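You operate a simulated robot arm through the tools that you are given. There is no shell and no other tool.

The job below is to be done with a simulated robot arm. You get a single attempt, and the scene is never put back.

Task
Put things in order on the white table. At the end: the white bar marked five stands where the yellow corner pad stood; the yellow corner pad stands where the black block stood; the grey adapter from the white table stands where the white bar marked five stood; the black block is in the beige bin; whatever was shut is shut again. Leave all else as you found it, and nothing knocked over.

The check looks at the end state, three seconds after you hand in, the way a careful person would. Anything else that was tipped, shoved, dropped, spilled or broken makes it a failure.

Robot
A 6-joint arm with a two-finger parallel gripper, fixed in place. Base frame: the origin is at the foot of the arm, x ahead of it, y to its left, z up; the work surface is at about z = 800. Lengths are in mm, angles in degrees, forces in N, time in s.
With the tool pointing down near the work surface it reaches from about 260 to 680 mm from the base axis. Its first joint turns from -66.0 to 66.0 degrees. Payload 2.9 kg.
The TCP is the grasp point between the finger pads, 30 mm short of the fingertips. In the tool frame z runs along the fingers and y along their closing line. The gripper opens to 110 mm. The fingers are 20 mm wide and 10 mm thick; the gripper's body (48 by 112 mm) begins 55 mm behind the TCP.
Orientation is that of the tool frame in the base frame, as a unit quaternion [w, x, y, z]. With the fingers straight down and closing along the base's y, the tool's x points along the base's -x, its y along +y and its z along -z.

Tools
- The arm moves only by the tool drive_tool. Its argument "moves" is a list of rows, each a list of 6 numbers: the shift along the base's x, y, z in mm, then the turn, a rotation vector about the base's x, y, z in rad. In form: [[tx, ty, tz, ax, ay, az], ...]. A call has 1 to 20 rows; each row shifts and turns the commanded pose from where the row before left it. "jaw" is the gripper command, from -1 (shut) to 1 (fully open), values between in proportion, set as the call begins (left out, the last holds). A row lasts 0.2 s, in which the tool goes at most 50 mm and 8.6 degrees; a call with a longer step from one row to the next is refused whole, and so is a gripper value outside its range. Where a pose cannot be reached the arm comes as near as it can. A force on the tool above 40 N (or 10 N above the force at the start of the call, whichever is more), or a blocked arm, ends the call early, and 0.2 s more pass. The fingers move at their own pace (about 108 mm/s each) and stop on an object; they squeeze with about 22 N. The grip force told is the motor's: it shows also when the fingers shut on nothing. Time passes only in rows, and 0.2 s behind the last, so rows that do not move let the fingers close. It gives the time, the measured TCP pose, the force on the tool (base axes), the opening and the grip force at its end, in the units of the frame above (readings bear some noise), with the torque about the TCP (base axes, N m) and any sound that the robot's microphone picked up, and new pictures: "show" is both (left out), scene, wrist or none.
- Cameras (640 x 400 px; columns grow to the right, rows downward): "scene" is fixed at [88.8, 446.8, 1380.3]; the picture's right is [-0.60, -0.80, 0.00], its down [-0.51, 0.38, -0.78] and it looks along [0.62, -0.46, -0.63] (base axes); focal length 288 px, centre (320, 200). "wrist" rides on the gripper at [72, 17, -103] in the tool frame; the picture's right is [-0.23, 0.97, 0.00], its down [-0.76, -0.18, -0.62] and it looks along [-0.61, -0.14, 0.78] (tool axes); focal length 222 px, centre (320, 200). There is no depth. A picture from a camera that has moved, and an enlarged one, comes with that camera's place and axes in the base frame and with its lens.
- inspect(camera, box): a new picture of the part [left, top, right, bottom] of that camera's present view, enlarged. The clock stands still meanwhile.
- finish_job(): hands the job in; it is judged then, once.

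Nothing tells you positions but the pictures and the camera data. Unless the task says otherwise, let go and move clear before handing in.

The tools are called after ">>>" as name(argument=value, ...) on one line, values as JSON. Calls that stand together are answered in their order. drive_tool: Moves the arm, as the interface text tells. Its arguments: {"type":"object","properties":{"moves":{"type":"array","items":{"type":"array","items":{"type":"number"}}},"jaw":{"type":"number"},"show":{"type":"string","enum":["both","scene","wrist","none"]}},"required":["moves"]} The other tools are called the same way: inspect (camera, box) takes an enlarged picture of a part of a camera's view; finish_job () hands the job in.

At the start:

```text
time_s: 0.0
tcp_pos: [435.6, 273.4, 1123.4]
tool_rot: [0.0, 0.001, 1.0, 0.0]
force: [0.2, -0.1, -0.3]
moment: [0.01, 0.0, 0.0]
grip_width: 109.9
finger_force: 0.1
```

scene: 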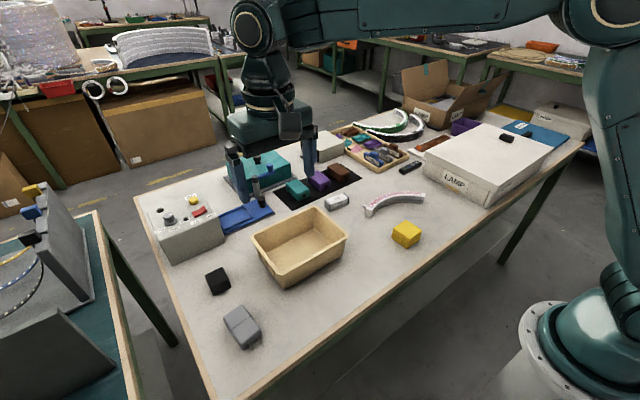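
wrist: 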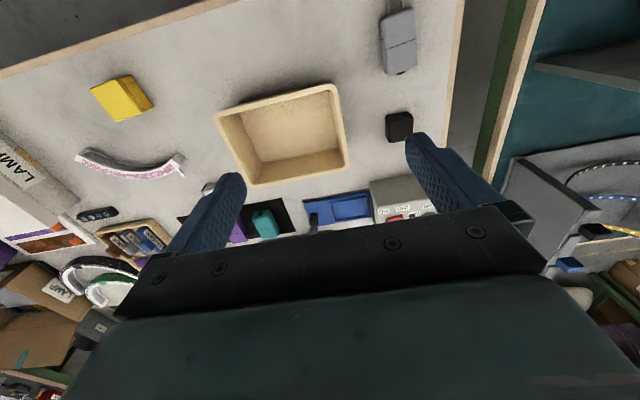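

I see a white table with a beige bin, yellow pad, black block, grey adapter, a lamp box, a control box, a foam tray and more. I first look closer at the details before moving.

>>> inspect(camera="scene", box=[130, 160, 290, 260])

>>> inspect(camera="scene", box=[270, 110, 430, 210])

>>> inspect(camera="scene", box=[420, 100, 580, 200])

>>> inspect(camera="scene", box=[180, 200, 440, 362])

>>> inspect(camera="wrist", box=[0, 120, 200, 245])

>>> inspect(camera="wrist", box=[200, 160, 440, 310])

```text
4.00 times, centred on (210, 210) of scene
camera zoom: at [88.8, 446.8, 1380.3], right [-0.6, -0.8, 0.0], down [-0.51, 0.38, -0.78], along [0.62, -0.46, -0.63], focal length 1154 px, centre (760, 160)
```

zoom: 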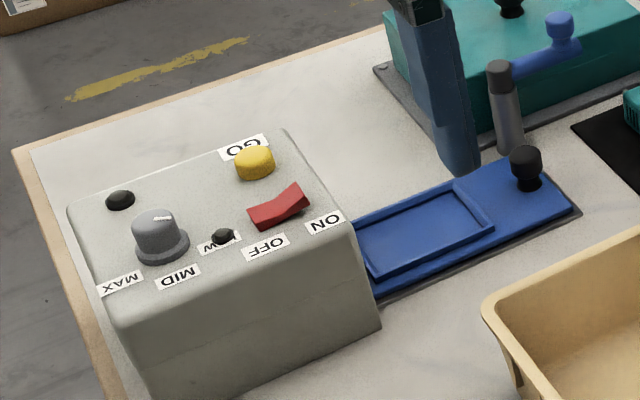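

```text
4.00 times, centred on (350, 160) of scene
camera zoom: at [88.8, 446.8, 1380.3], right [-0.6, -0.8, 0.0], down [-0.51, 0.38, -0.78], along [0.62, -0.46, -0.63], focal length 1154 px, centre (200, 360)
```

zoom: 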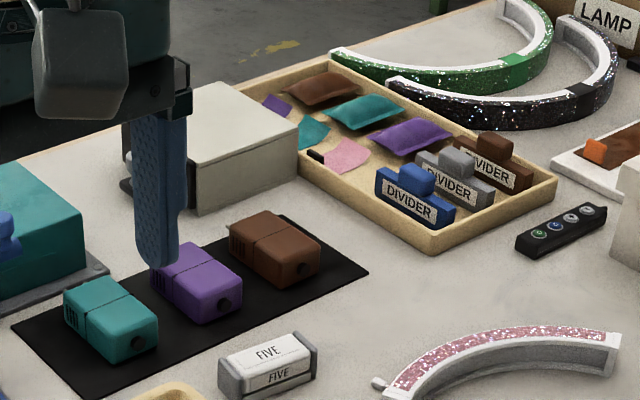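

```text
4.00 times, centred on (500, 150) of scene
camera zoom: at [88.8, 446.8, 1380.3], right [-0.6, -0.8, 0.0], down [-0.51, 0.38, -0.78], along [0.62, -0.46, -0.63], focal length 1154 px, centre (-400, 400)
```

zoom: 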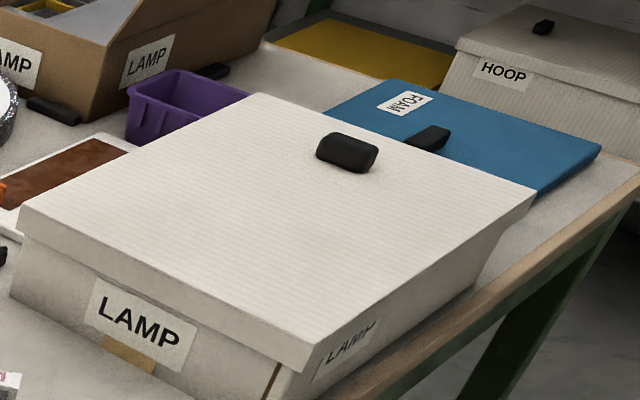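

```text
2.46 times, centred on (310, 281) of scene
camera zoom: at [88.8, 446.8, 1380.3], right [-0.6, -0.8, 0.0], down [-0.51, 0.38, -0.78], along [0.62, -0.46, -0.63], focal length 710 px, centre (345, 1)
```

zoom: 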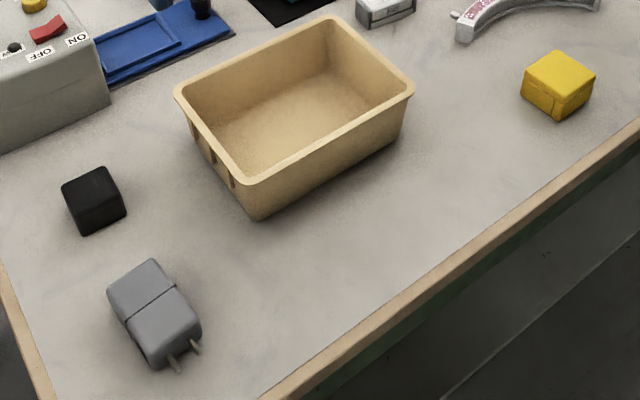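

```text
3.20 times, centred on (100, 182) of wrist
camera zoom: at [362.2, 291.9, 1225.4], right [0.23, 0.97, 0.0], down [0.76, -0.18, 0.62], along [0.61, -0.14, -0.78], focal length 711 px, centre (1024, 256)
```

zoom: 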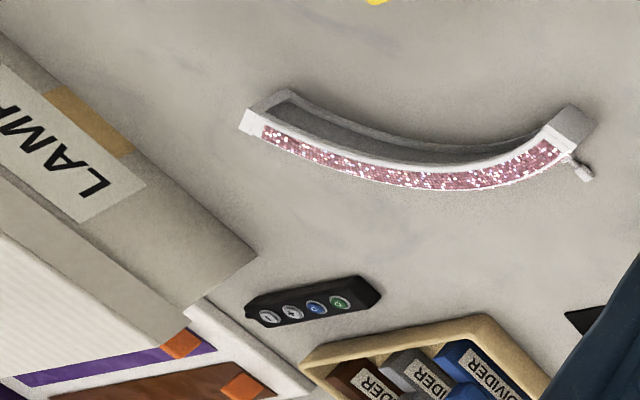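

```text
2.67 times, centred on (320, 235) of wrist
camera zoom: at [362.2, 291.9, 1225.4], right [0.23, 0.97, 0.0], down [0.76, -0.18, 0.62], along [0.61, -0.14, -0.78], focal length 592 px, centre (320, 107)
```

zoom: 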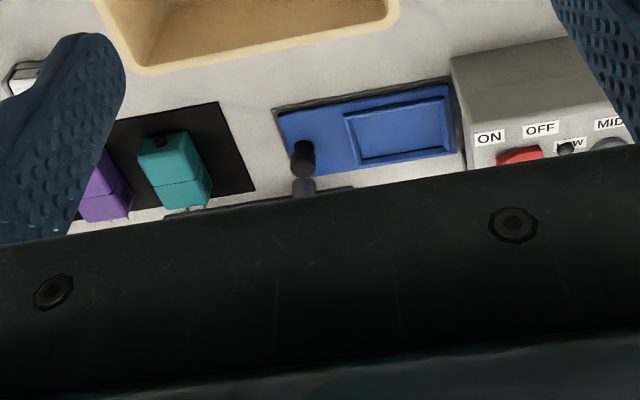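

The task objects all seem to lie in the open: black block near (545,400), grey adapter near (409,402), yellow pad near (385,-61), bar FIVE near (610,0), bin centre near (526,186). I move the wrist camera to look closely at black and grey first.

>>> drive_tool(moves=[[-21, 30, -24, 0, 0, 0], [-21, 30, -24, 0, 0, 0], [-21, 30, -24, 0, 0, 0], [-21, 30, -24, 0, 0, 0], [-21, 30, -24, 0, 0, 0], [0, 0, 0, 0, 0, 0]], jaw=1)

```text
time_s: 1.4
tcp_pos: [328.2, 425.6, 1001.9]
tool_rot: [0.0, -0.001, 1.0, 0.0]
force: [0.4, 0.4, -0.1]
moment: [-0.03, 0.01, 0.01]
grip_width: 110.1
finger_force: 0.1
camera wrist: at [256.2, 442.2, 1104.5], right [0.23, 0.97, 0.0], down [0.76, -0.18, 0.62], along [0.61, -0.14, -0.78], focal length 222 px, centre (320, 200)
```

scene: 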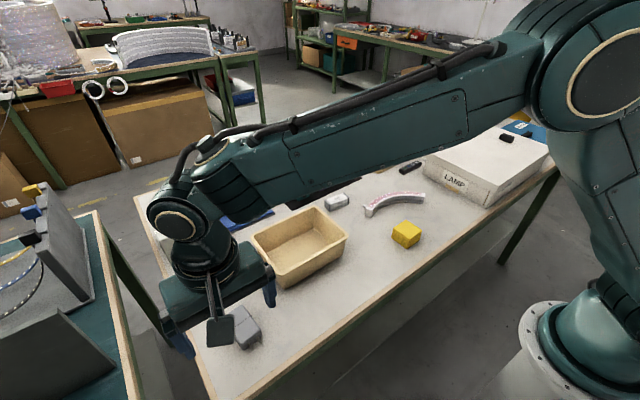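
wrist: 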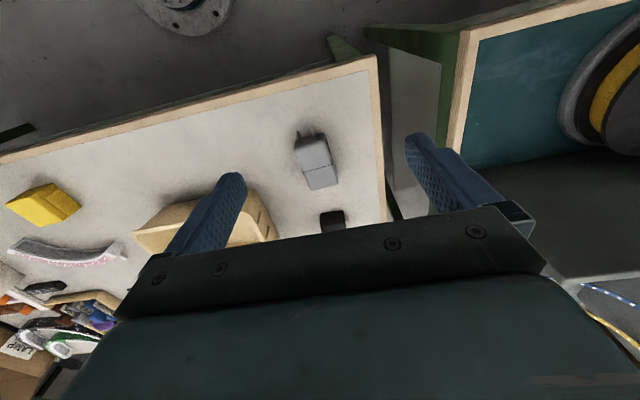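

The wrist image shows grey at about (416,398) and the black block near its edge. I move to see the black block well.

>>> drive_tool(moves=[[30, 0, -12, 0, 0, 0], [30, 0, -12, 0, 0, 0], [30, 0, -12, 0, 0, 0], [25, 0, -12, 0, 0, 0], [0, 0, 0, 0, 0, 0]], show="wrist")

>>> inspect(camera="wrist", box=[240, 100, 400, 200])

```text
time_s: 2.6
tcp_pos: [444.3, 423.6, 953.9]
tool_rot: [0.0, -0.001, 1.0, 0.001]
force: [-0.1, -0.2, 0.3]
moment: [0.02, 0.03, -0.01]
grip_width: 110.1
finger_force: 0.0
camera wrist: at [371.8, 441.6, 1056.6], right [0.23, 0.97, 0.0], down [0.76, -0.18, 0.62], along [0.61, -0.14, -0.78], focal length 222 px, centre (320, 200)
```

wrist: 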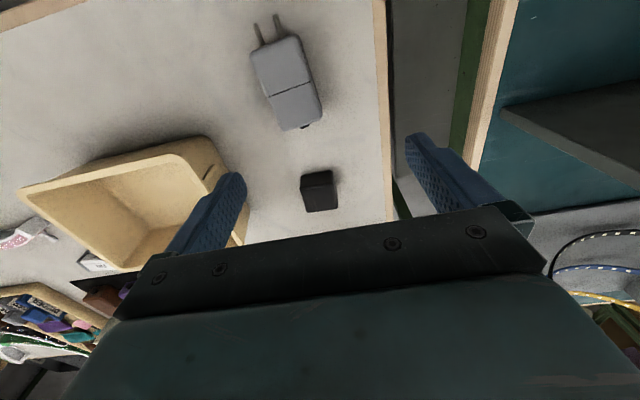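

```text
4.00 times, centred on (320, 150) of wrist
camera zoom: at [371.8, 441.6, 1056.6], right [0.23, 0.97, 0.0], down [0.76, -0.18, 0.62], along [0.61, -0.14, -0.78], focal length 888 px, centre (320, 400)
```

zoom: 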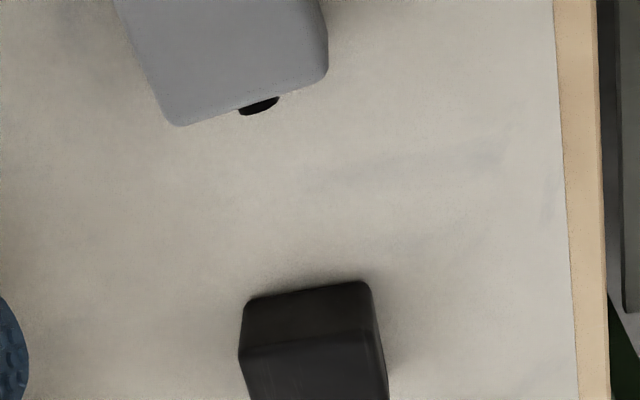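

>>> inspect(camera="wrist", box=[272, 155, 368, 215])

>>> inspect(camera="wrist", box=[220, 10, 380, 135])

```text
6.67 times, centred on (320, 185) of wrist
camera zoom: at [371.8, 441.6, 1056.6], right [0.23, 0.97, 0.0], down [0.76, -0.18, 0.62], along [0.61, -0.14, -0.78], focal length 1481 px, centre (320, 300)
```

zoom: 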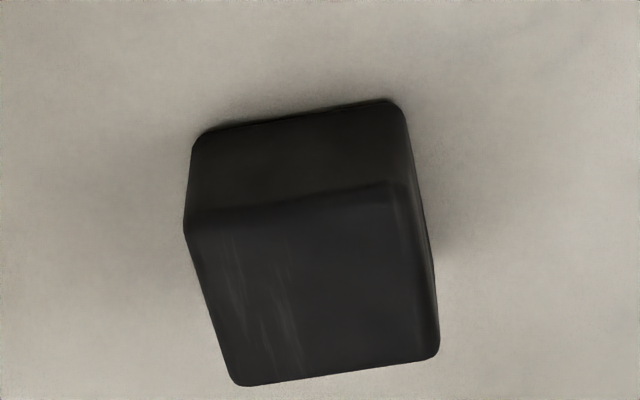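

```text
3.20 times, centred on (300, 72) of wrist
camera zoom: at [371.8, 441.6, 1056.6], right [0.23, 0.97, 0.0], down [0.76, -0.18, 0.62], along [0.61, -0.14, -0.78], focal length 711 px, centre (384, 608)
```

zoom: 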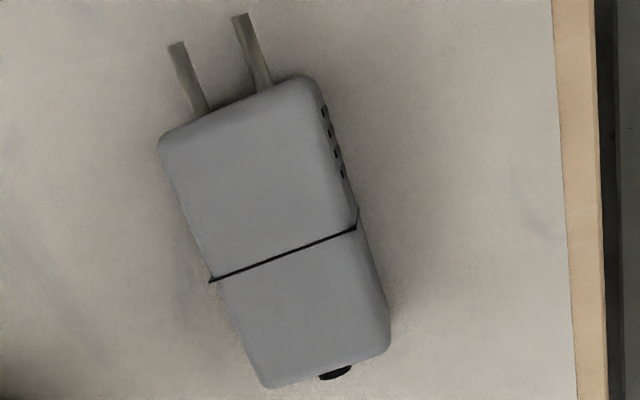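

The black block is axis-aligned, about 40 × 40 × 32 mm, centred near (546,400). Next I look at the grey adapter.

>>> drive_tool(moves=[[-32, 0, 0, 0, 0, 0], [-32, 0, 0, 0, 0, 0], [-32, 0, 0, 0, 0, 0], [-32, 0, 0, 0, 0, 0], [0, 0, 0, 0, 0, 0]], show="none")

>>> inspect(camera="wrist", box=[240, 105, 400, 205])

```text
time_s: 3.8
tcp_pos: [317.9, 424.7, 955.5]
tool_rot: [0.0, 0.0, 1.0, 0.0]
force: [0.0, 0.2, 0.1]
moment: [0.0, -0.02, 0.01]
grip_width: 110.0
finger_force: 0.1
```

```text
4.00 times, centred on (320, 155) of wrist
camera zoom: at [244.4, 441.0, 1057.2], right [0.23, 0.97, 0.0], down [0.76, -0.18, 0.62], along [0.61, -0.14, -0.78], focal length 888 px, centre (320, 380)
```

zoom: 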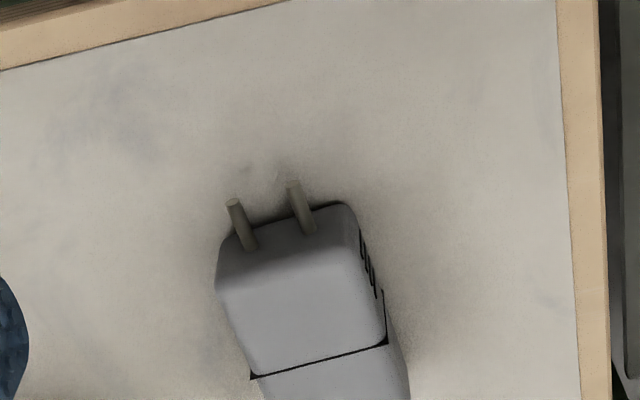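

The grey adapter body is centred about (412,402), ~70×42 mm, with a small ~6° yaw, prongs toward the robot. Now I look at the yellow pad.

>>> drive_tool(moves=[[0, -46, 5, 0, 0, 0], [0, -46, 5, 0, 0, 0], [0, -46, 5, 0, 0, 0], [0, -46, 5, 0, 0, 0], [0, -46, 5, 0, 0, 0], [-4, -46, -5, 0, 0, 0], [-4, -46, -5, 0, 0, 0], [-4, -46, -5, 0, 0, 0], [-4, -46, -5, 0, 0, 0], [-4, -46, -5, 0, 0, 0], [0, 0, 0, 0, 0, 0]])

>>> inspect(camera="wrist", box=[240, 115, 400, 215])

```text
time_s: 6.2
tcp_pos: [295.5, -37.0, 954.2]
tool_rot: [-0.001, 0.0, 1.0, 0.0]
force: [-0.5, 1.1, 0.1]
moment: [-0.03, 0.04, 0.0]
grip_width: 110.0
finger_force: 0.1
camera wrist: at [223.1, -19.7, 1056.4], right [0.23, 0.97, 0.0], down [0.76, -0.18, 0.62], along [0.61, -0.14, -0.78], focal length 222 px, centre (320, 200)
```

scene: 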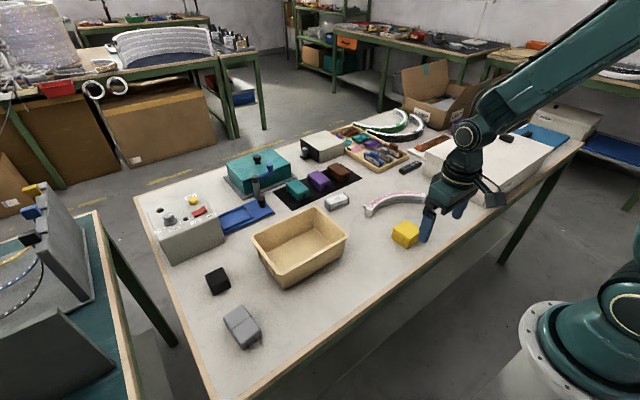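
wrist: 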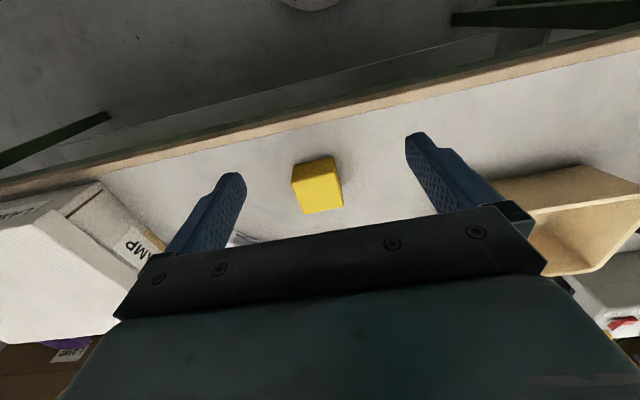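

```text
4.00 times, centred on (320, 165) of wrist
camera zoom: at [223.1, -19.7, 1056.4], right [0.23, 0.97, 0.0], down [0.76, -0.18, 0.62], along [0.61, -0.14, -0.78], focal length 888 px, centre (320, 340)
```

zoom: 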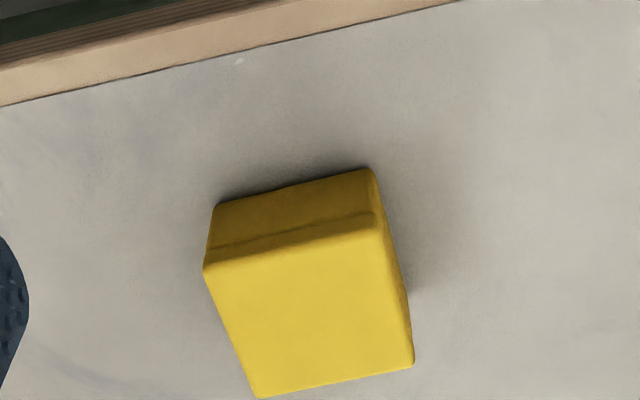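

The yellow pad is about 50×50×40 mm, centred near (383,-59), nearly axis-aligned. Now I look at the bar FIVE and its surroundings, and at the pad's shape.

>>> inspect(camera="scene", box=[374, 210, 438, 250])

>>> drive_tool(moves=[[36, 9, 0, 0, 0, 0], [36, 9, 0, 0, 0, 0], [36, 9, 0, 0, 0, 0], [36, 9, 0, 0, 0, 0], [36, 9, 0, 0, 0, 0], [36, 9, 0, 0, 0, 0], [0, 0, 0, 0, 0, 0]])

>>> inspect(camera="wrist", box=[240, 115, 400, 215])

```text
10.00 times, centred on (406, 230) of scene
camera zoom: at [88.8, 446.8, 1380.3], right [-0.6, -0.8, 0.0], down [-0.51, 0.38, -0.78], along [0.62, -0.46, -0.63], focal length 2884 px, centre (-540, -100)
```

zoom: 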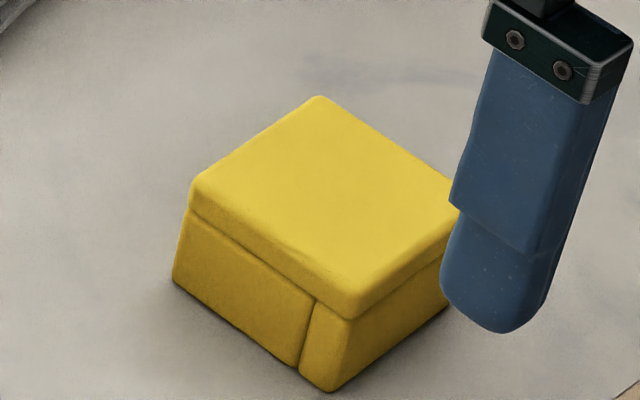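

```text
time_s: 7.8
tcp_pos: [512.5, 17.7, 954.8]
tool_rot: [0.0, 0.0, 1.0, -0.001]
force: [0.7, -1.1, 0.7]
moment: [0.01, 0.04, 0.01]
grip_width: 109.9
finger_force: 0.1
camera wrist: at [439.5, 35.2, 1058.0], right [0.23, 0.97, 0.0], down [0.76, -0.18, 0.62], along [0.61, -0.14, -0.78], focal length 222 px, centre (320, 200)
```

scene: 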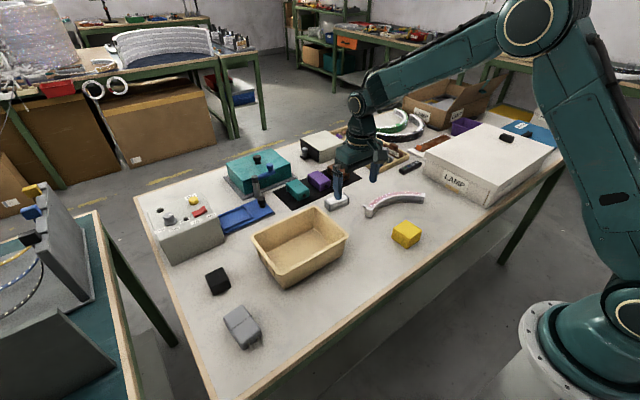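
wrist: 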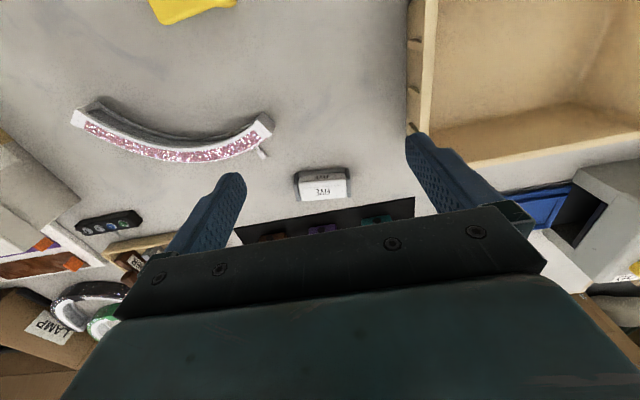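

```text
4.00 times, centred on (320, 165) of wrist
camera zoom: at [439.5, 35.2, 1058.0], right [0.23, 0.97, 0.0], down [0.76, -0.18, 0.62], along [0.61, -0.14, -0.78], focal length 888 px, centre (320, 340)
```

zoom: 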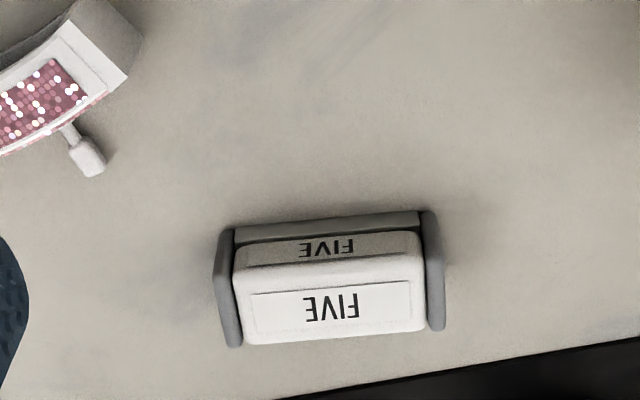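

FIVE is centred near (609,0), about 72×30×24 mm, long axis roughly along y. Now I go above the black block for pick-up, with the jaw at about 80 mm.

>>> drive_tool(moves=[[4, 47.8, 0, 0, 0, 0], [4, 47.8, 0, 0, 0, 0], [4, 47.8, 0, 0, 0, 0], [4, 47.8, 0, 0, 0, 0], [4, 47.8, 0, 0, 0, 0], [4, 47.8, 0, 0, 0, 0], [4, 47.8, 0, 0, 0, 0], [4, 47.8, 0, 0, 0, 0], [0, 0, -40, 0, 0, 0], [0, 0, -25, 0, 0, 0], [0, 0, 0, 0, 0, 0]], jaw=0.45)

>>> inspect(camera="wrist", box=[240, 115, 400, 215])

```text
time_s: 10.2
tcp_pos: [544.0, 401.0, 888.9]
tool_rot: [0.0, 0.0, 1.0, 0.0]
force: [0.2, 0.9, 0.9]
moment: [0.02, 0.01, -0.01]
grip_width: 79.7
finger_force: 0.0
camera wrist: at [471.1, 418.1, 991.9], right [0.23, 0.97, 0.0], down [0.76, -0.18, 0.62], along [0.61, -0.14, -0.78], focal length 222 px, centre (320, 200)
```

scene: 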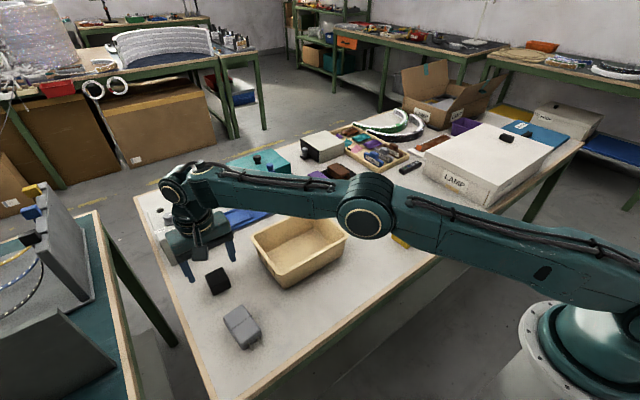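
wrist: 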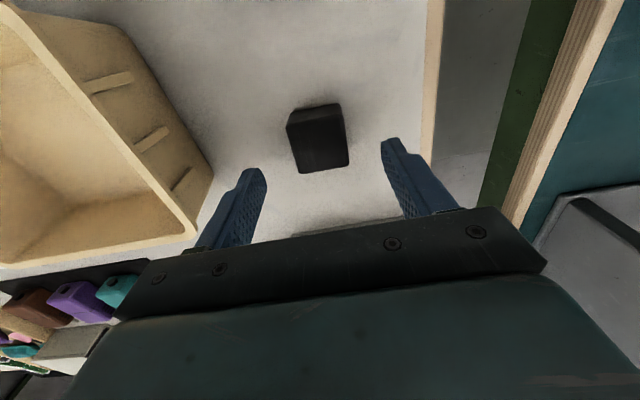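

```text
4.00 times, centred on (320, 165) of wrist
camera zoom: at [471.1, 418.1, 991.9], right [0.23, 0.97, 0.0], down [0.76, -0.18, 0.62], along [0.61, -0.14, -0.78], focal length 888 px, centre (320, 340)
```

zoom: 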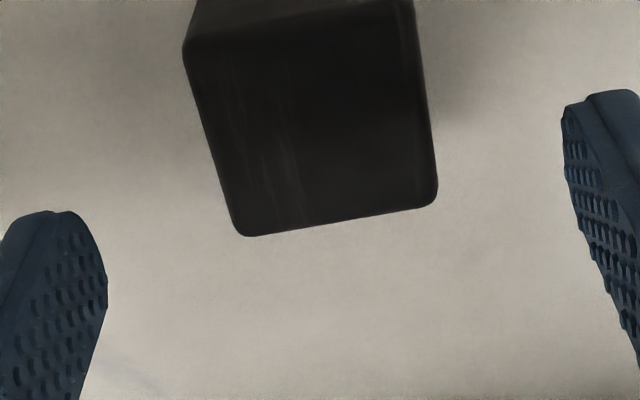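

The black block sits centred between the fingers (block ≈ (544.5,401)). I descend and grip.

>>> drive_tool(moves=[[0, 0, -20, 0, 0, 0], [0, 0, -20, 0, 0, 0], [0, 0, -12, 0, 0, 0], [0, 0, 0, 0, 0, 0]])

>>> drive_tool(moves=[[0, 0, 0, 0, 0, 0], [0, 0, 0, 0, 0, 0], [0, 0, 0, 0, 0, 0]], jaw=-1)

```text
time_s: 11.2
tcp_pos: [544.4, 402.3, 836.2]
tool_rot: [0.0, -0.001, 1.0, 0.0]
force: [0.0, 1.0, 0.3]
moment: [-0.01, 0.02, 0.04]
grip_width: 79.8
finger_force: 0.1
camera wrist: at [471.7, 418.9, 939.7], right [0.23, 0.97, 0.0], down [0.76, -0.18, 0.62], along [0.61, -0.14, -0.78], focal length 222 px, centre (320, 200)
```

scene: 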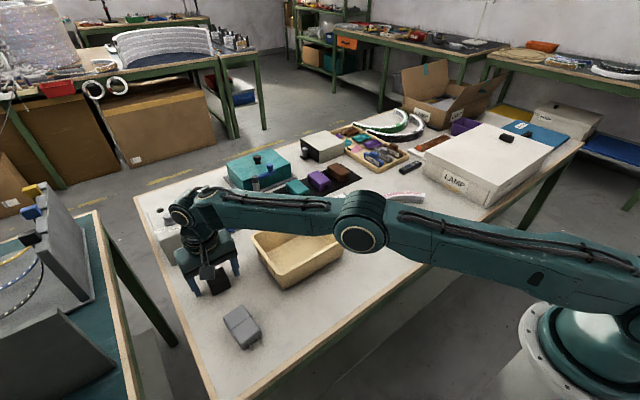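
wrist: 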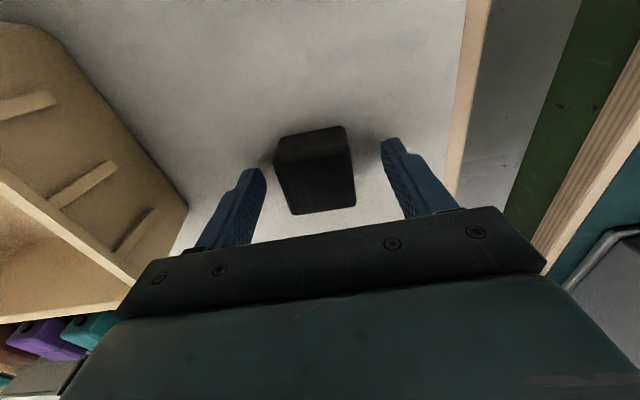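

```text
time_s: 12.0
tcp_pos: [544.7, 401.1, 837.7]
tool_rot: [0.001, 0.0, 1.0, 0.0]
force: [0.6, -0.1, 0.7]
moment: [-0.01, -0.05, 0.01]
grip_width: 43.6
finger_force: 22.1
camera wrist: at [471.7, 418.9, 940.0], right [0.23, 0.97, 0.0], down [0.76, -0.18, 0.62], along [0.61, -0.14, -0.78], focal length 222 px, centre (320, 200)
```

scene: 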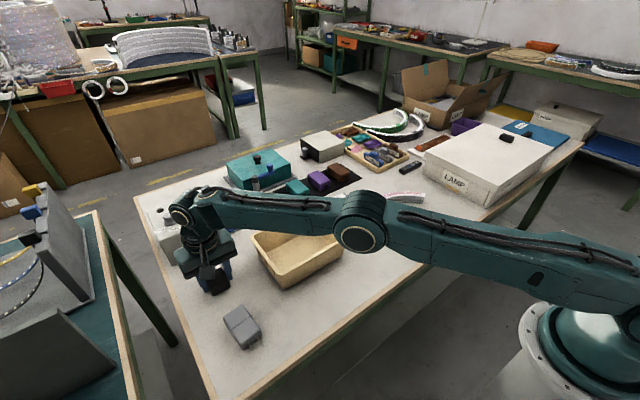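
wrist: 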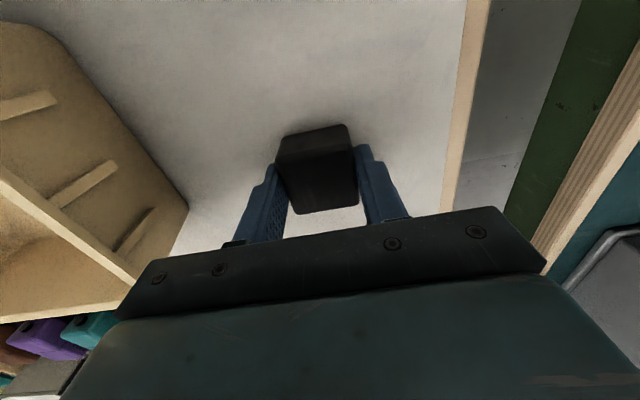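

The block is gripped (43.6 mm). I lift it high and carry it over the bin at about (508,196).

>>> drive_tool(moves=[[0, 0, 20, 0, 0, 0], [0, 0, 40, 0, 0, 0], [0, 0, 40, 0, 0, 0], [0, 0, 40, 0, 0, 0], [-6, -34, 0, 0, 0, 0], [-6, -34, 0, 0, 0, 0], [-6, -34, 0, 0, 0, 0], [-6, -34, 0, 0, 0, 0], [-6, -34, 0, 0, 0, 0], [-6, -34, 0, 0, 0, 0], [0, 0, 0, 0, 0, 0]])

```text
time_s: 14.4
tcp_pos: [504.9, 192.9, 968.2]
tool_rot: [-0.001, 0.0, 1.0, 0.001]
force: [-0.9, -0.1, -0.8]
moment: [-0.04, -0.01, 0.04]
grip_width: 43.8
finger_force: 22.1
out of reach, approached as far as the arm can: row 4
camera wrist: at [432.5, 210.4, 1070.7], right [0.23, 0.97, 0.0], down [0.76, -0.18, 0.62], along [0.61, -0.14, -0.78], focal length 222 px, centre (320, 200)
```

scene: 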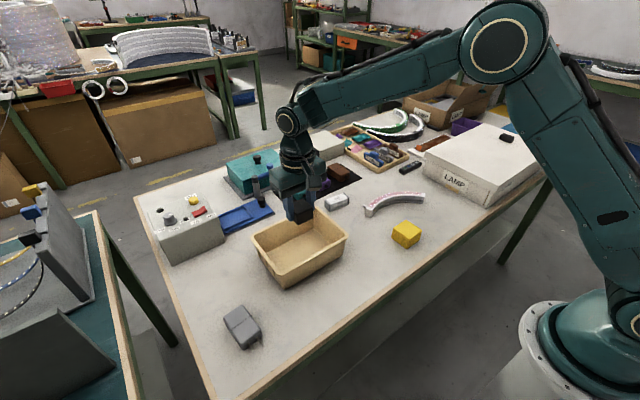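
wrist: 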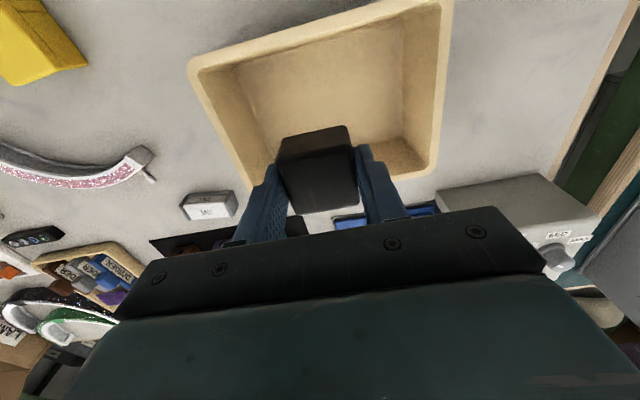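

The bin is right below and spans about x 437–585, y 104–298. I lower the block into it.

>>> drive_tool(moves=[[1, 1, -35, 0, 0, 0], [1, 2, -35, 0, 0, 0], [1, 2, -30, 0, 0, 0], [0, 0, -15, 0, 0, 0], [0, 0, -7, 0, 0, 0], [0, 0, 0, 0, 0, 0]])

```text
time_s: 15.8
tcp_pos: [508.0, 199.1, 843.9]
tool_rot: [0.0, 0.0, 1.0, 0.0]
force: [0.4, -0.3, -0.6]
moment: [0.02, 0.03, -0.01]
grip_width: 43.5
finger_force: 22.1
camera wrist: at [434.8, 216.0, 946.6], right [0.23, 0.97, 0.0], down [0.76, -0.18, 0.62], along [0.61, -0.14, -0.78], focal length 222 px, centre (320, 200)
```

scene: 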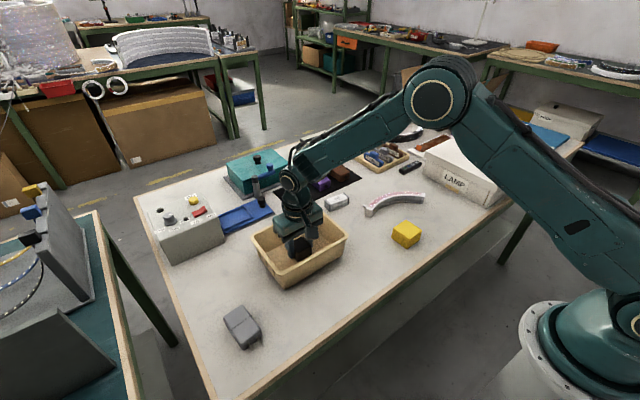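
wrist: 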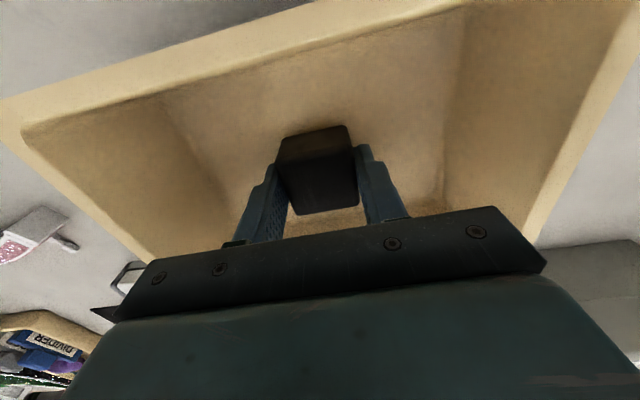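

The block is just above the bin floor. I let go and rise clear.

>>> drive_tool(moves=[[0, 0, -1, 0, 0, 0], [0, 0, 0, 0, 0, 0]], show="none")

>>> drive_tool(moves=[[0, 0, 0, 0, 0, 0], [0, 0, 0, 0, 0, 0], [0, 0, 25, 0, 0, 0], [0, 0, 40, 0, 0, 0], [0, 0, 40, 0, 0, 0], [0, 0, 0, 0, 0, 0]], jaw=0.3)

```text
time_s: 16.4
tcp_pos: [508.1, 198.4, 842.8]
tool_rot: [-0.001, -0.001, 1.0, 0.0]
force: [0.1, -0.4, -0.6]
moment: [-0.01, -0.01, 0.0]
grip_width: 43.6
finger_force: 21.6
```

```text
time_s: 17.8
tcp_pos: [509.0, 198.2, 950.3]
tool_rot: [0.0, 0.0, 1.0, 0.0]
force: [0.8, 0.3, -1.1]
moment: [0.02, 0.0, 0.0]
grip_width: 71.4
finger_force: 0.0
camera wrist: at [436.3, 215.9, 1052.8], right [0.23, 0.97, 0.0], down [0.76, -0.18, 0.62], along [0.61, -0.14, -0.78], focal length 222 px, centre (320, 200)
```

scene: 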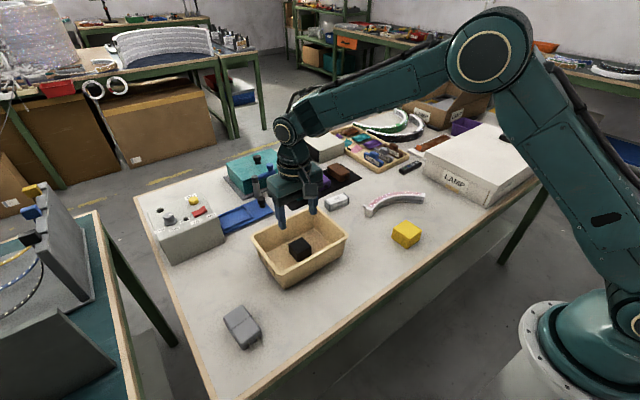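
wrist: 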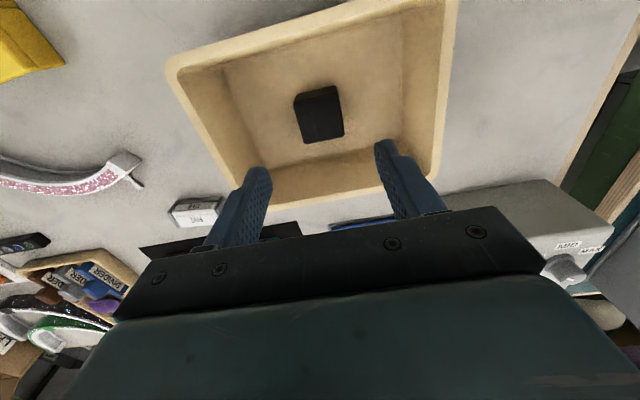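

The black block is in the bin. Now I go above the yellow pad.

>>> drive_tool(moves=[[-21, -42.7, 0, 0, 0, 0], [-21, -42.7, 0, 0, 0, 0], [-21, -42.7, 0, 0, 0, 0], [-21, -42.7, 0, 0, 0, 0], [-21, -42.7, 0, 0, 0, 0], [-21, -42.7, 0, 0, 0, 0], [0, 0, -35, 0, 0, 0], [0, 0, -15, 0, 0, 0], [0, 0, 0, 0, 0, 0]], jaw=0.6)

>>> inspect(camera="wrist", box=[240, 115, 400, 215])

```text
time_s: 19.8
tcp_pos: [383.1, -56.9, 897.8]
tool_rot: [0.0, 0.0, 1.0, -0.001]
force: [-0.4, 0.8, 0.2]
moment: [0.02, 0.02, 0.0]
grip_width: 88.2
finger_force: 0.0
camera wrist: at [309.5, -40.6, 1000.0], right [0.23, 0.97, 0.0], down [0.76, -0.18, 0.62], along [0.61, -0.14, -0.78], focal length 222 px, centre (320, 200)
```

scene: 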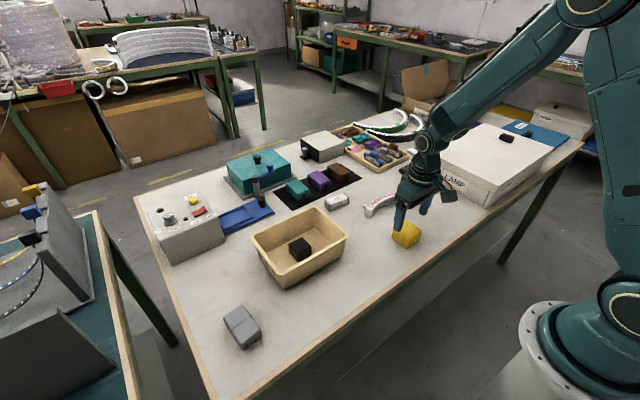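
wrist: 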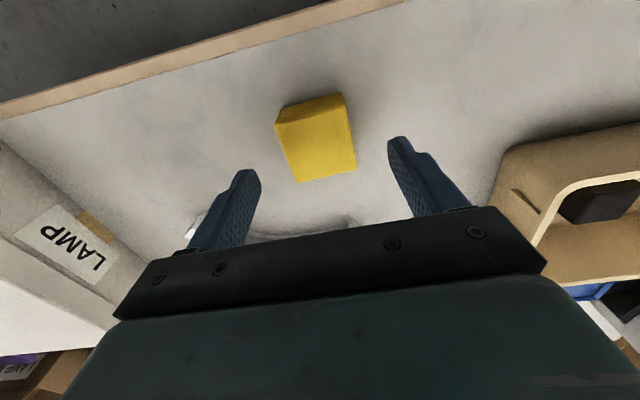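

```text
4.00 times, centred on (320, 165) of wrist
camera zoom: at [309.5, -40.6, 1000.0], right [0.23, 0.97, 0.0], down [0.76, -0.18, 0.62], along [0.61, -0.14, -0.78], focal length 888 px, centre (320, 340)
```

zoom: 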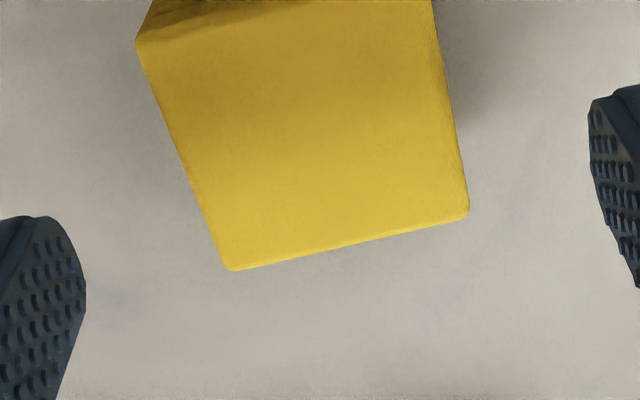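

The yellow pad is centred near (386,-58.5) with ~1.5° yaw. I centre, descend and grip.

>>> drive_tool(moves=[[2, -1.5, -22, 0, 0, 0], [0, 0, -22, 0, 0, 0], [0, 0, -17, 0, 0, 0], [0, 0, 0, 0, 0, 0]])

>>> drive_tool(moves=[[0, 0, 0, 0, 0, 0], [0, 0, 0, 0, 0, 0], [0, 0, 0, 0, 0, 0]], jaw=-1)

>>> inspect(camera="wrist", box=[240, 115, 400, 215])

```text
time_s: 20.8
tcp_pos: [385.2, -59.6, 836.2]
tool_rot: [0.0, 0.0, 1.0, 0.0]
force: [-0.4, 0.3, -0.2]
moment: [0.02, -0.02, -0.01]
grip_width: 88.0
finger_force: 0.1
camera wrist: at [311.6, -42.1, 939.9], right [0.23, 0.97, 0.0], down [0.76, -0.18, 0.62], along [0.61, -0.14, -0.78], focal length 222 px, centre (320, 200)
```

scene: 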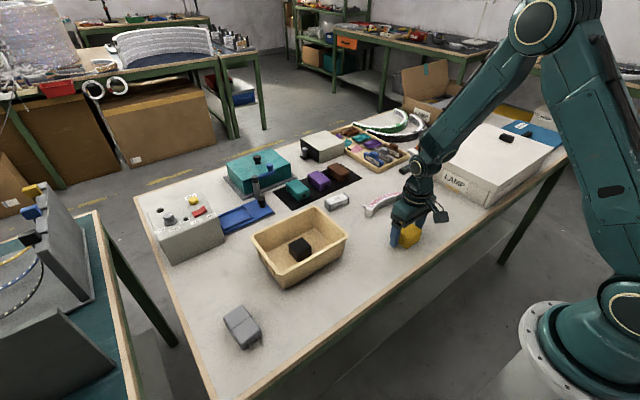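
wrist: 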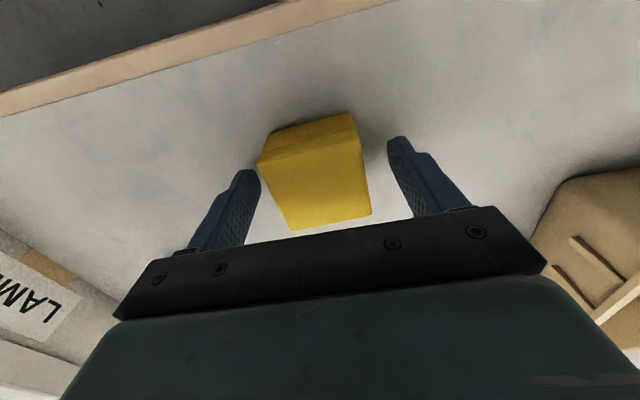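

```text
time_s: 21.6
tcp_pos: [383.9, -59.1, 837.5]
tool_rot: [0.0, 0.001, 1.0, 0.0]
force: [-0.4, 0.2, -0.2]
moment: [0.02, 0.0, 0.03]
grip_width: 54.5
finger_force: 21.9
camera wrist: at [311.5, -42.1, 940.2], right [0.23, 0.97, 0.0], down [0.76, -0.18, 0.62], along [0.61, -0.14, -0.78], focal length 222 px, centre (320, 200)
```

scene: 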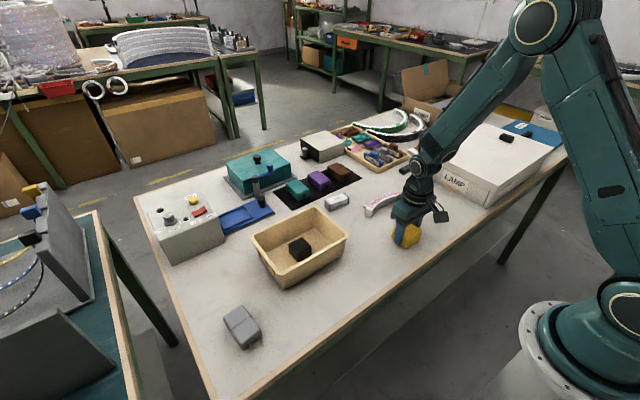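
wrist: 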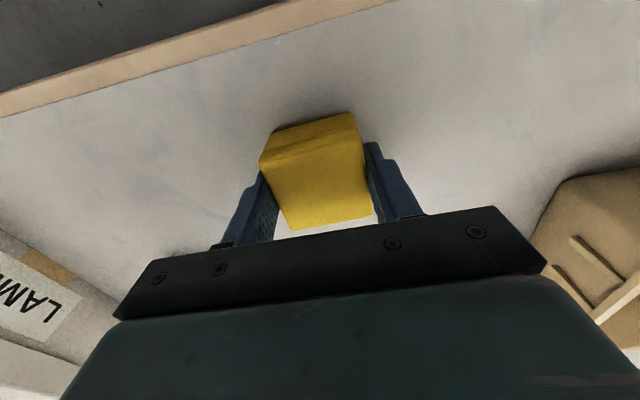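

```text
4.00 times, centred on (320, 165) of wrist
camera zoom: at [311.5, -42.1, 940.2], right [0.23, 0.97, 0.0], down [0.76, -0.18, 0.62], along [0.61, -0.14, -0.78], focal length 888 px, centre (320, 340)
```

zoom: 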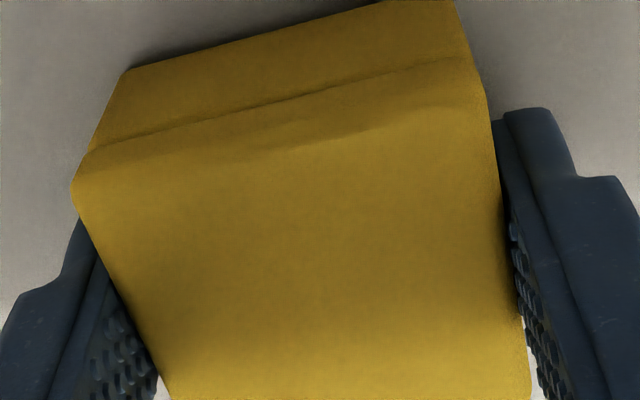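

The pad is gripped at 54.5 mm, centre about (385.5,-59). I lift it and carry it to the black block's old spot (544.5,401).

>>> drive_tool(moves=[[0, 0, 20, 0, 0, 0], [0, 0, 45, 0, 0, 0], [0, 0, 45, 0, 0, 0], [14.45, 41.85, 0, 0, 0, 0], [14.45, 41.85, 0, 0, 0, 0], [14.45, 41.85, 0, 0, 0, 0], [14.45, 41.85, 0, 0, 0, 0], [14.45, 41.85, 0, 0, 0, 0], [14.45, 41.85, 0, 0, 0, 0], [14.45, 41.85, 0, 0, 0, 0], [14.45, 41.85, 0, 0, 0, 0], [14.45, 41.85, 0, 0, 0, 0], [14.45, 41.85, 0, 0, 0, 0], [14.45, 41.85, 0, 0, 0, 0], [0, 0, -30, 0, 0, 0], [0, 0, -30, 0, 0, 0], [0, 0, 0, 0, 0, 0], [0, 0, 0, 0, 0, 0]])

```text
time_s: 25.4
tcp_pos: [541.8, 403.4, 889.1]
tool_rot: [0.001, 0.0, 1.0, 0.0]
force: [0.1, 1.1, 0.0]
moment: [0.0, 0.05, -0.01]
grip_width: 53.9
finger_force: 21.9
camera wrist: at [468.7, 421.4, 991.7], right [0.23, 0.97, 0.0], down [0.76, -0.18, 0.62], along [0.61, -0.14, -0.78], focal length 222 px, centre (320, 200)
```

scene: 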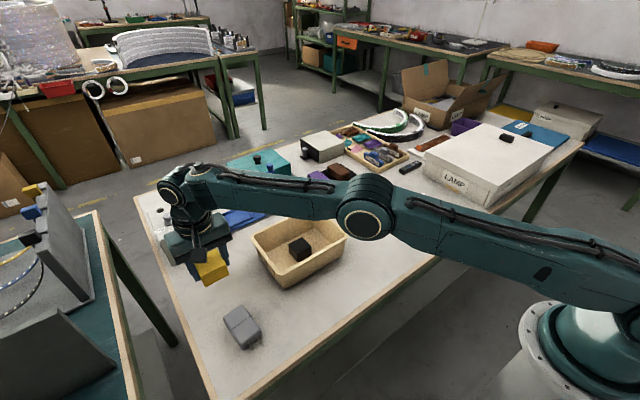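
wrist: 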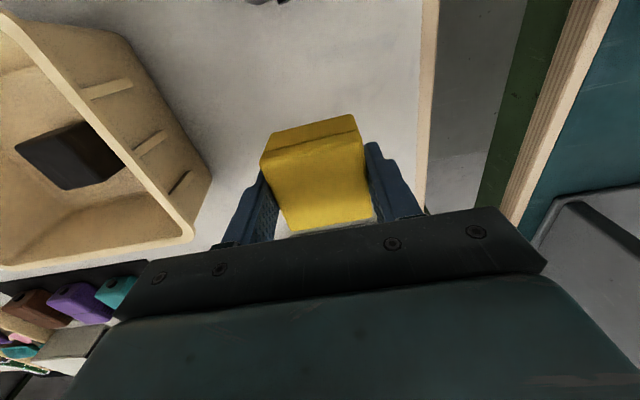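

I correct by (+2,-2) and lower the pad onto the table.

>>> drive_tool(moves=[[2, -2, -20, 0, 0, 0], [0, 0, -20, 0, 0, 0], [0, 0, -6, 0, 0, 0], [0, 0, -3, 0, 0, 0], [0, 0, 0, 0, 0, 0]])

```text
time_s: 26.6
tcp_pos: [544.6, 399.8, 839.1]
tool_rot: [0.0, 0.0, 1.0, 0.0]
force: [-0.3, 0.6, -0.8]
moment: [0.0, 0.0, 0.06]
grip_width: 54.0
finger_force: 22.0
camera wrist: at [472.0, 418.0, 941.5], right [0.23, 0.97, 0.0], down [0.76, -0.18, 0.62], along [0.61, -0.14, -0.78], focal length 222 px, centre (320, 200)
```

scene: 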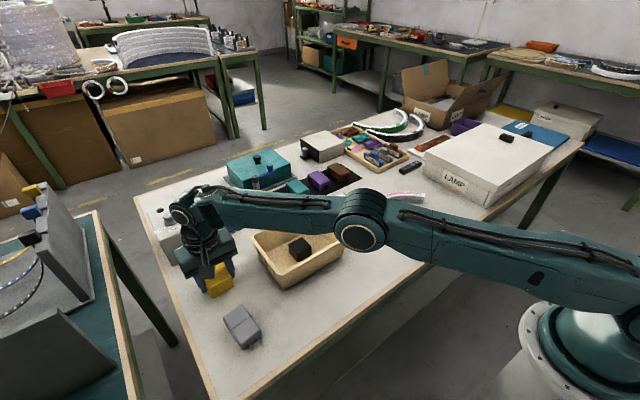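
wrist: 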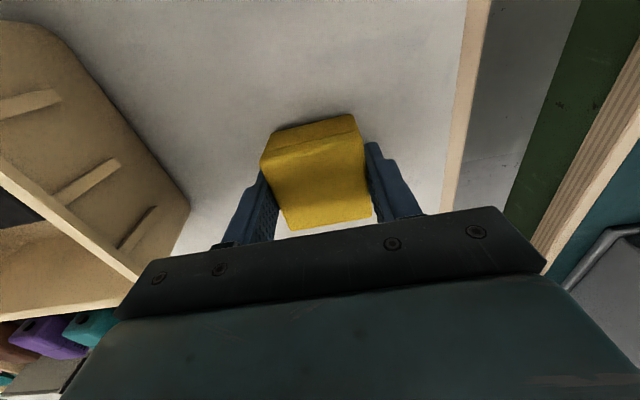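

>>> drive_tool(moves=[[0, 0.8, -1.5, 0, 0, 0], [0, 0, 0, 0, 0, 0]], show="none")

```text
time_s: 27.2
tcp_pos: [545.7, 401.0, 837.2]
tool_rot: [0.0, 0.0, 1.0, 0.0]
force: [-0.1, -0.9, 0.8]
moment: [0.02, -0.04, -0.02]
grip_width: 54.1
finger_force: 22.3
```

The pad is now at table level at (545,401). I open the jaws and rise.

>>> drive_tool(moves=[[0, 0, 0, 0, 0, 0], [0, 0, 0, 0, 0, 0], [0, 0, 20, 0, 0, 0], [0, 0, 40, 0, 0, 0], [-10, 0, 45, 0, 0, 0], [-10, 0, 10, 0, 0, 0], [0, 0, 0, 0, 0, 0]], jaw=0.55)

>>> inspect(camera="scene", box=[170, 220, 330, 320])

```text
time_s: 28.8
tcp_pos: [524.0, 402.5, 952.0]
tool_rot: [-0.001, 0.001, 1.0, -0.001]
force: [-0.3, -0.2, 0.2]
moment: [0.02, -0.04, 0.01]
grip_width: 85.2
finger_force: 0.1
camera wrist: at [451.3, 420.1, 1056.1], right [0.23, 0.97, 0.0], down [0.76, -0.18, 0.62], along [0.61, -0.14, -0.78], focal length 222 px, centre (320, 200)
```

scene: 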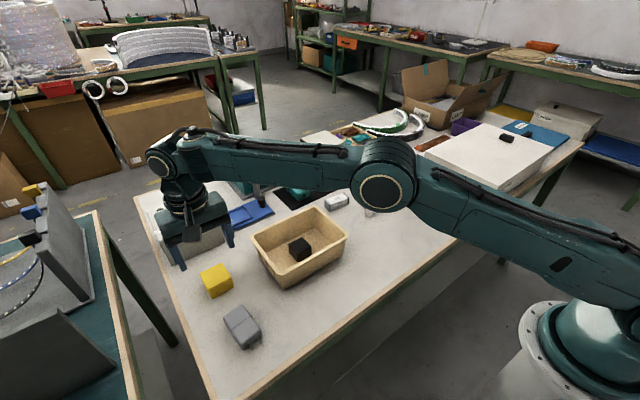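
wrist: 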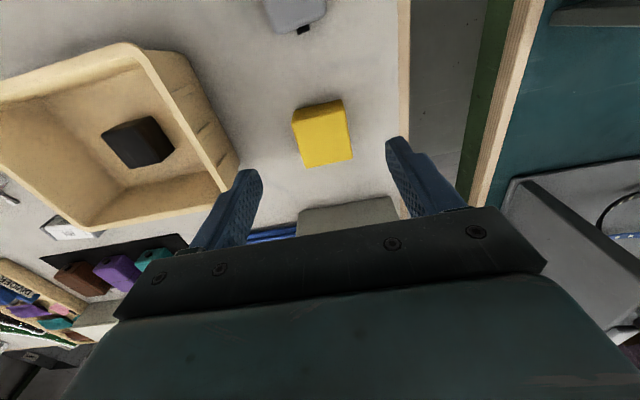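

```text
4.00 times, centred on (250, 270) of scene
camera zoom: at [88.8, 446.8, 1380.3], right [-0.6, -0.8, 0.0], down [-0.51, 0.38, -0.78], along [0.62, -0.46, -0.63], focal length 1154 px, centre (600, -80)
```

zoom: 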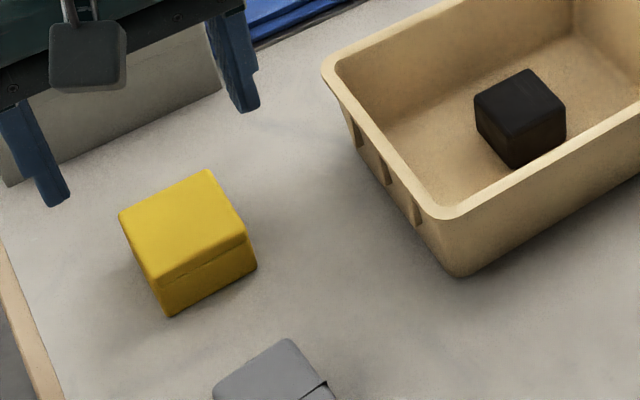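

The yellow pad stands upright where the black block stood. Now I go above FIVE.

>>> drive_tool(moves=[[9.4, -44.7, 0, 0, 0, 0], [9.4, -44.7, 0, 0, 0, 0], [9.4, -44.7, 0, 0, 0, 0], [9.4, -44.7, 0, 0, 0, 0], [9.4, -44.7, 0, 0, 0, 0], [9.4, -44.7, 0, 0, 0, 0], [9.4, -44.7, 0, 0, 0, 0], [9.4, -44.7, 0, 0, 0, 0], [9.4, -44.7, 0, 0, 0, 0], [0, 0, -35, 0, 0, 0], [0, 0, -20, 0, 0, 0], [0, 0, 0, 0, 0, 0]], jaw=1)

>>> inspect(camera="wrist", box=[240, 105, 400, 205])

```text
time_s: 31.4
tcp_pos: [609.8, -1.2, 897.6]
tool_rot: [0.0, 0.001, 1.0, 0.0]
force: [-0.2, 0.5, -0.8]
moment: [0.0, 0.01, 0.0]
grip_width: 110.2
finger_force: 0.0
camera wrist: at [537.9, 15.8, 1000.0], right [0.23, 0.97, 0.0], down [0.76, -0.18, 0.62], along [0.61, -0.14, -0.78], focal length 222 px, centre (320, 200)
```

scene: 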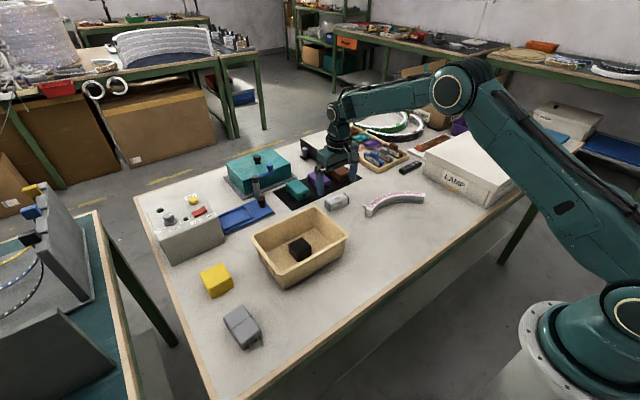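
wrist: 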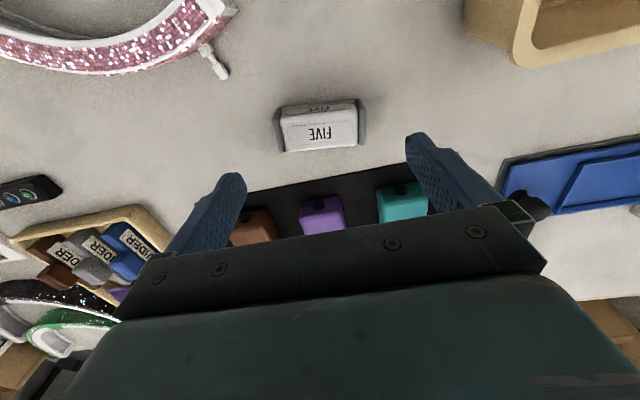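

```text
4.00 times, centred on (320, 155) of wrist
camera zoom: at [537.9, 15.8, 1000.0], right [0.23, 0.97, 0.0], down [0.76, -0.18, 0.62], along [0.61, -0.14, -0.78], focal length 888 px, centre (320, 380)
```

zoom: 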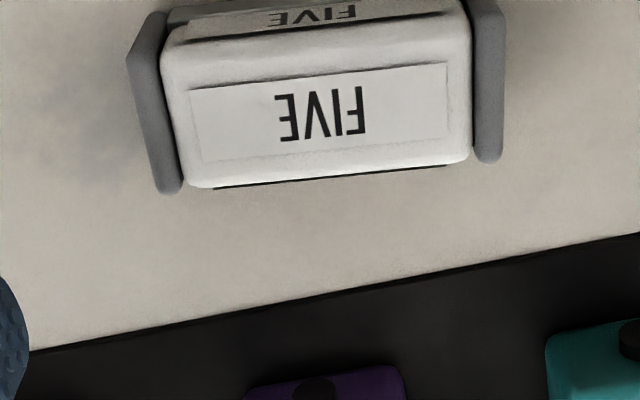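

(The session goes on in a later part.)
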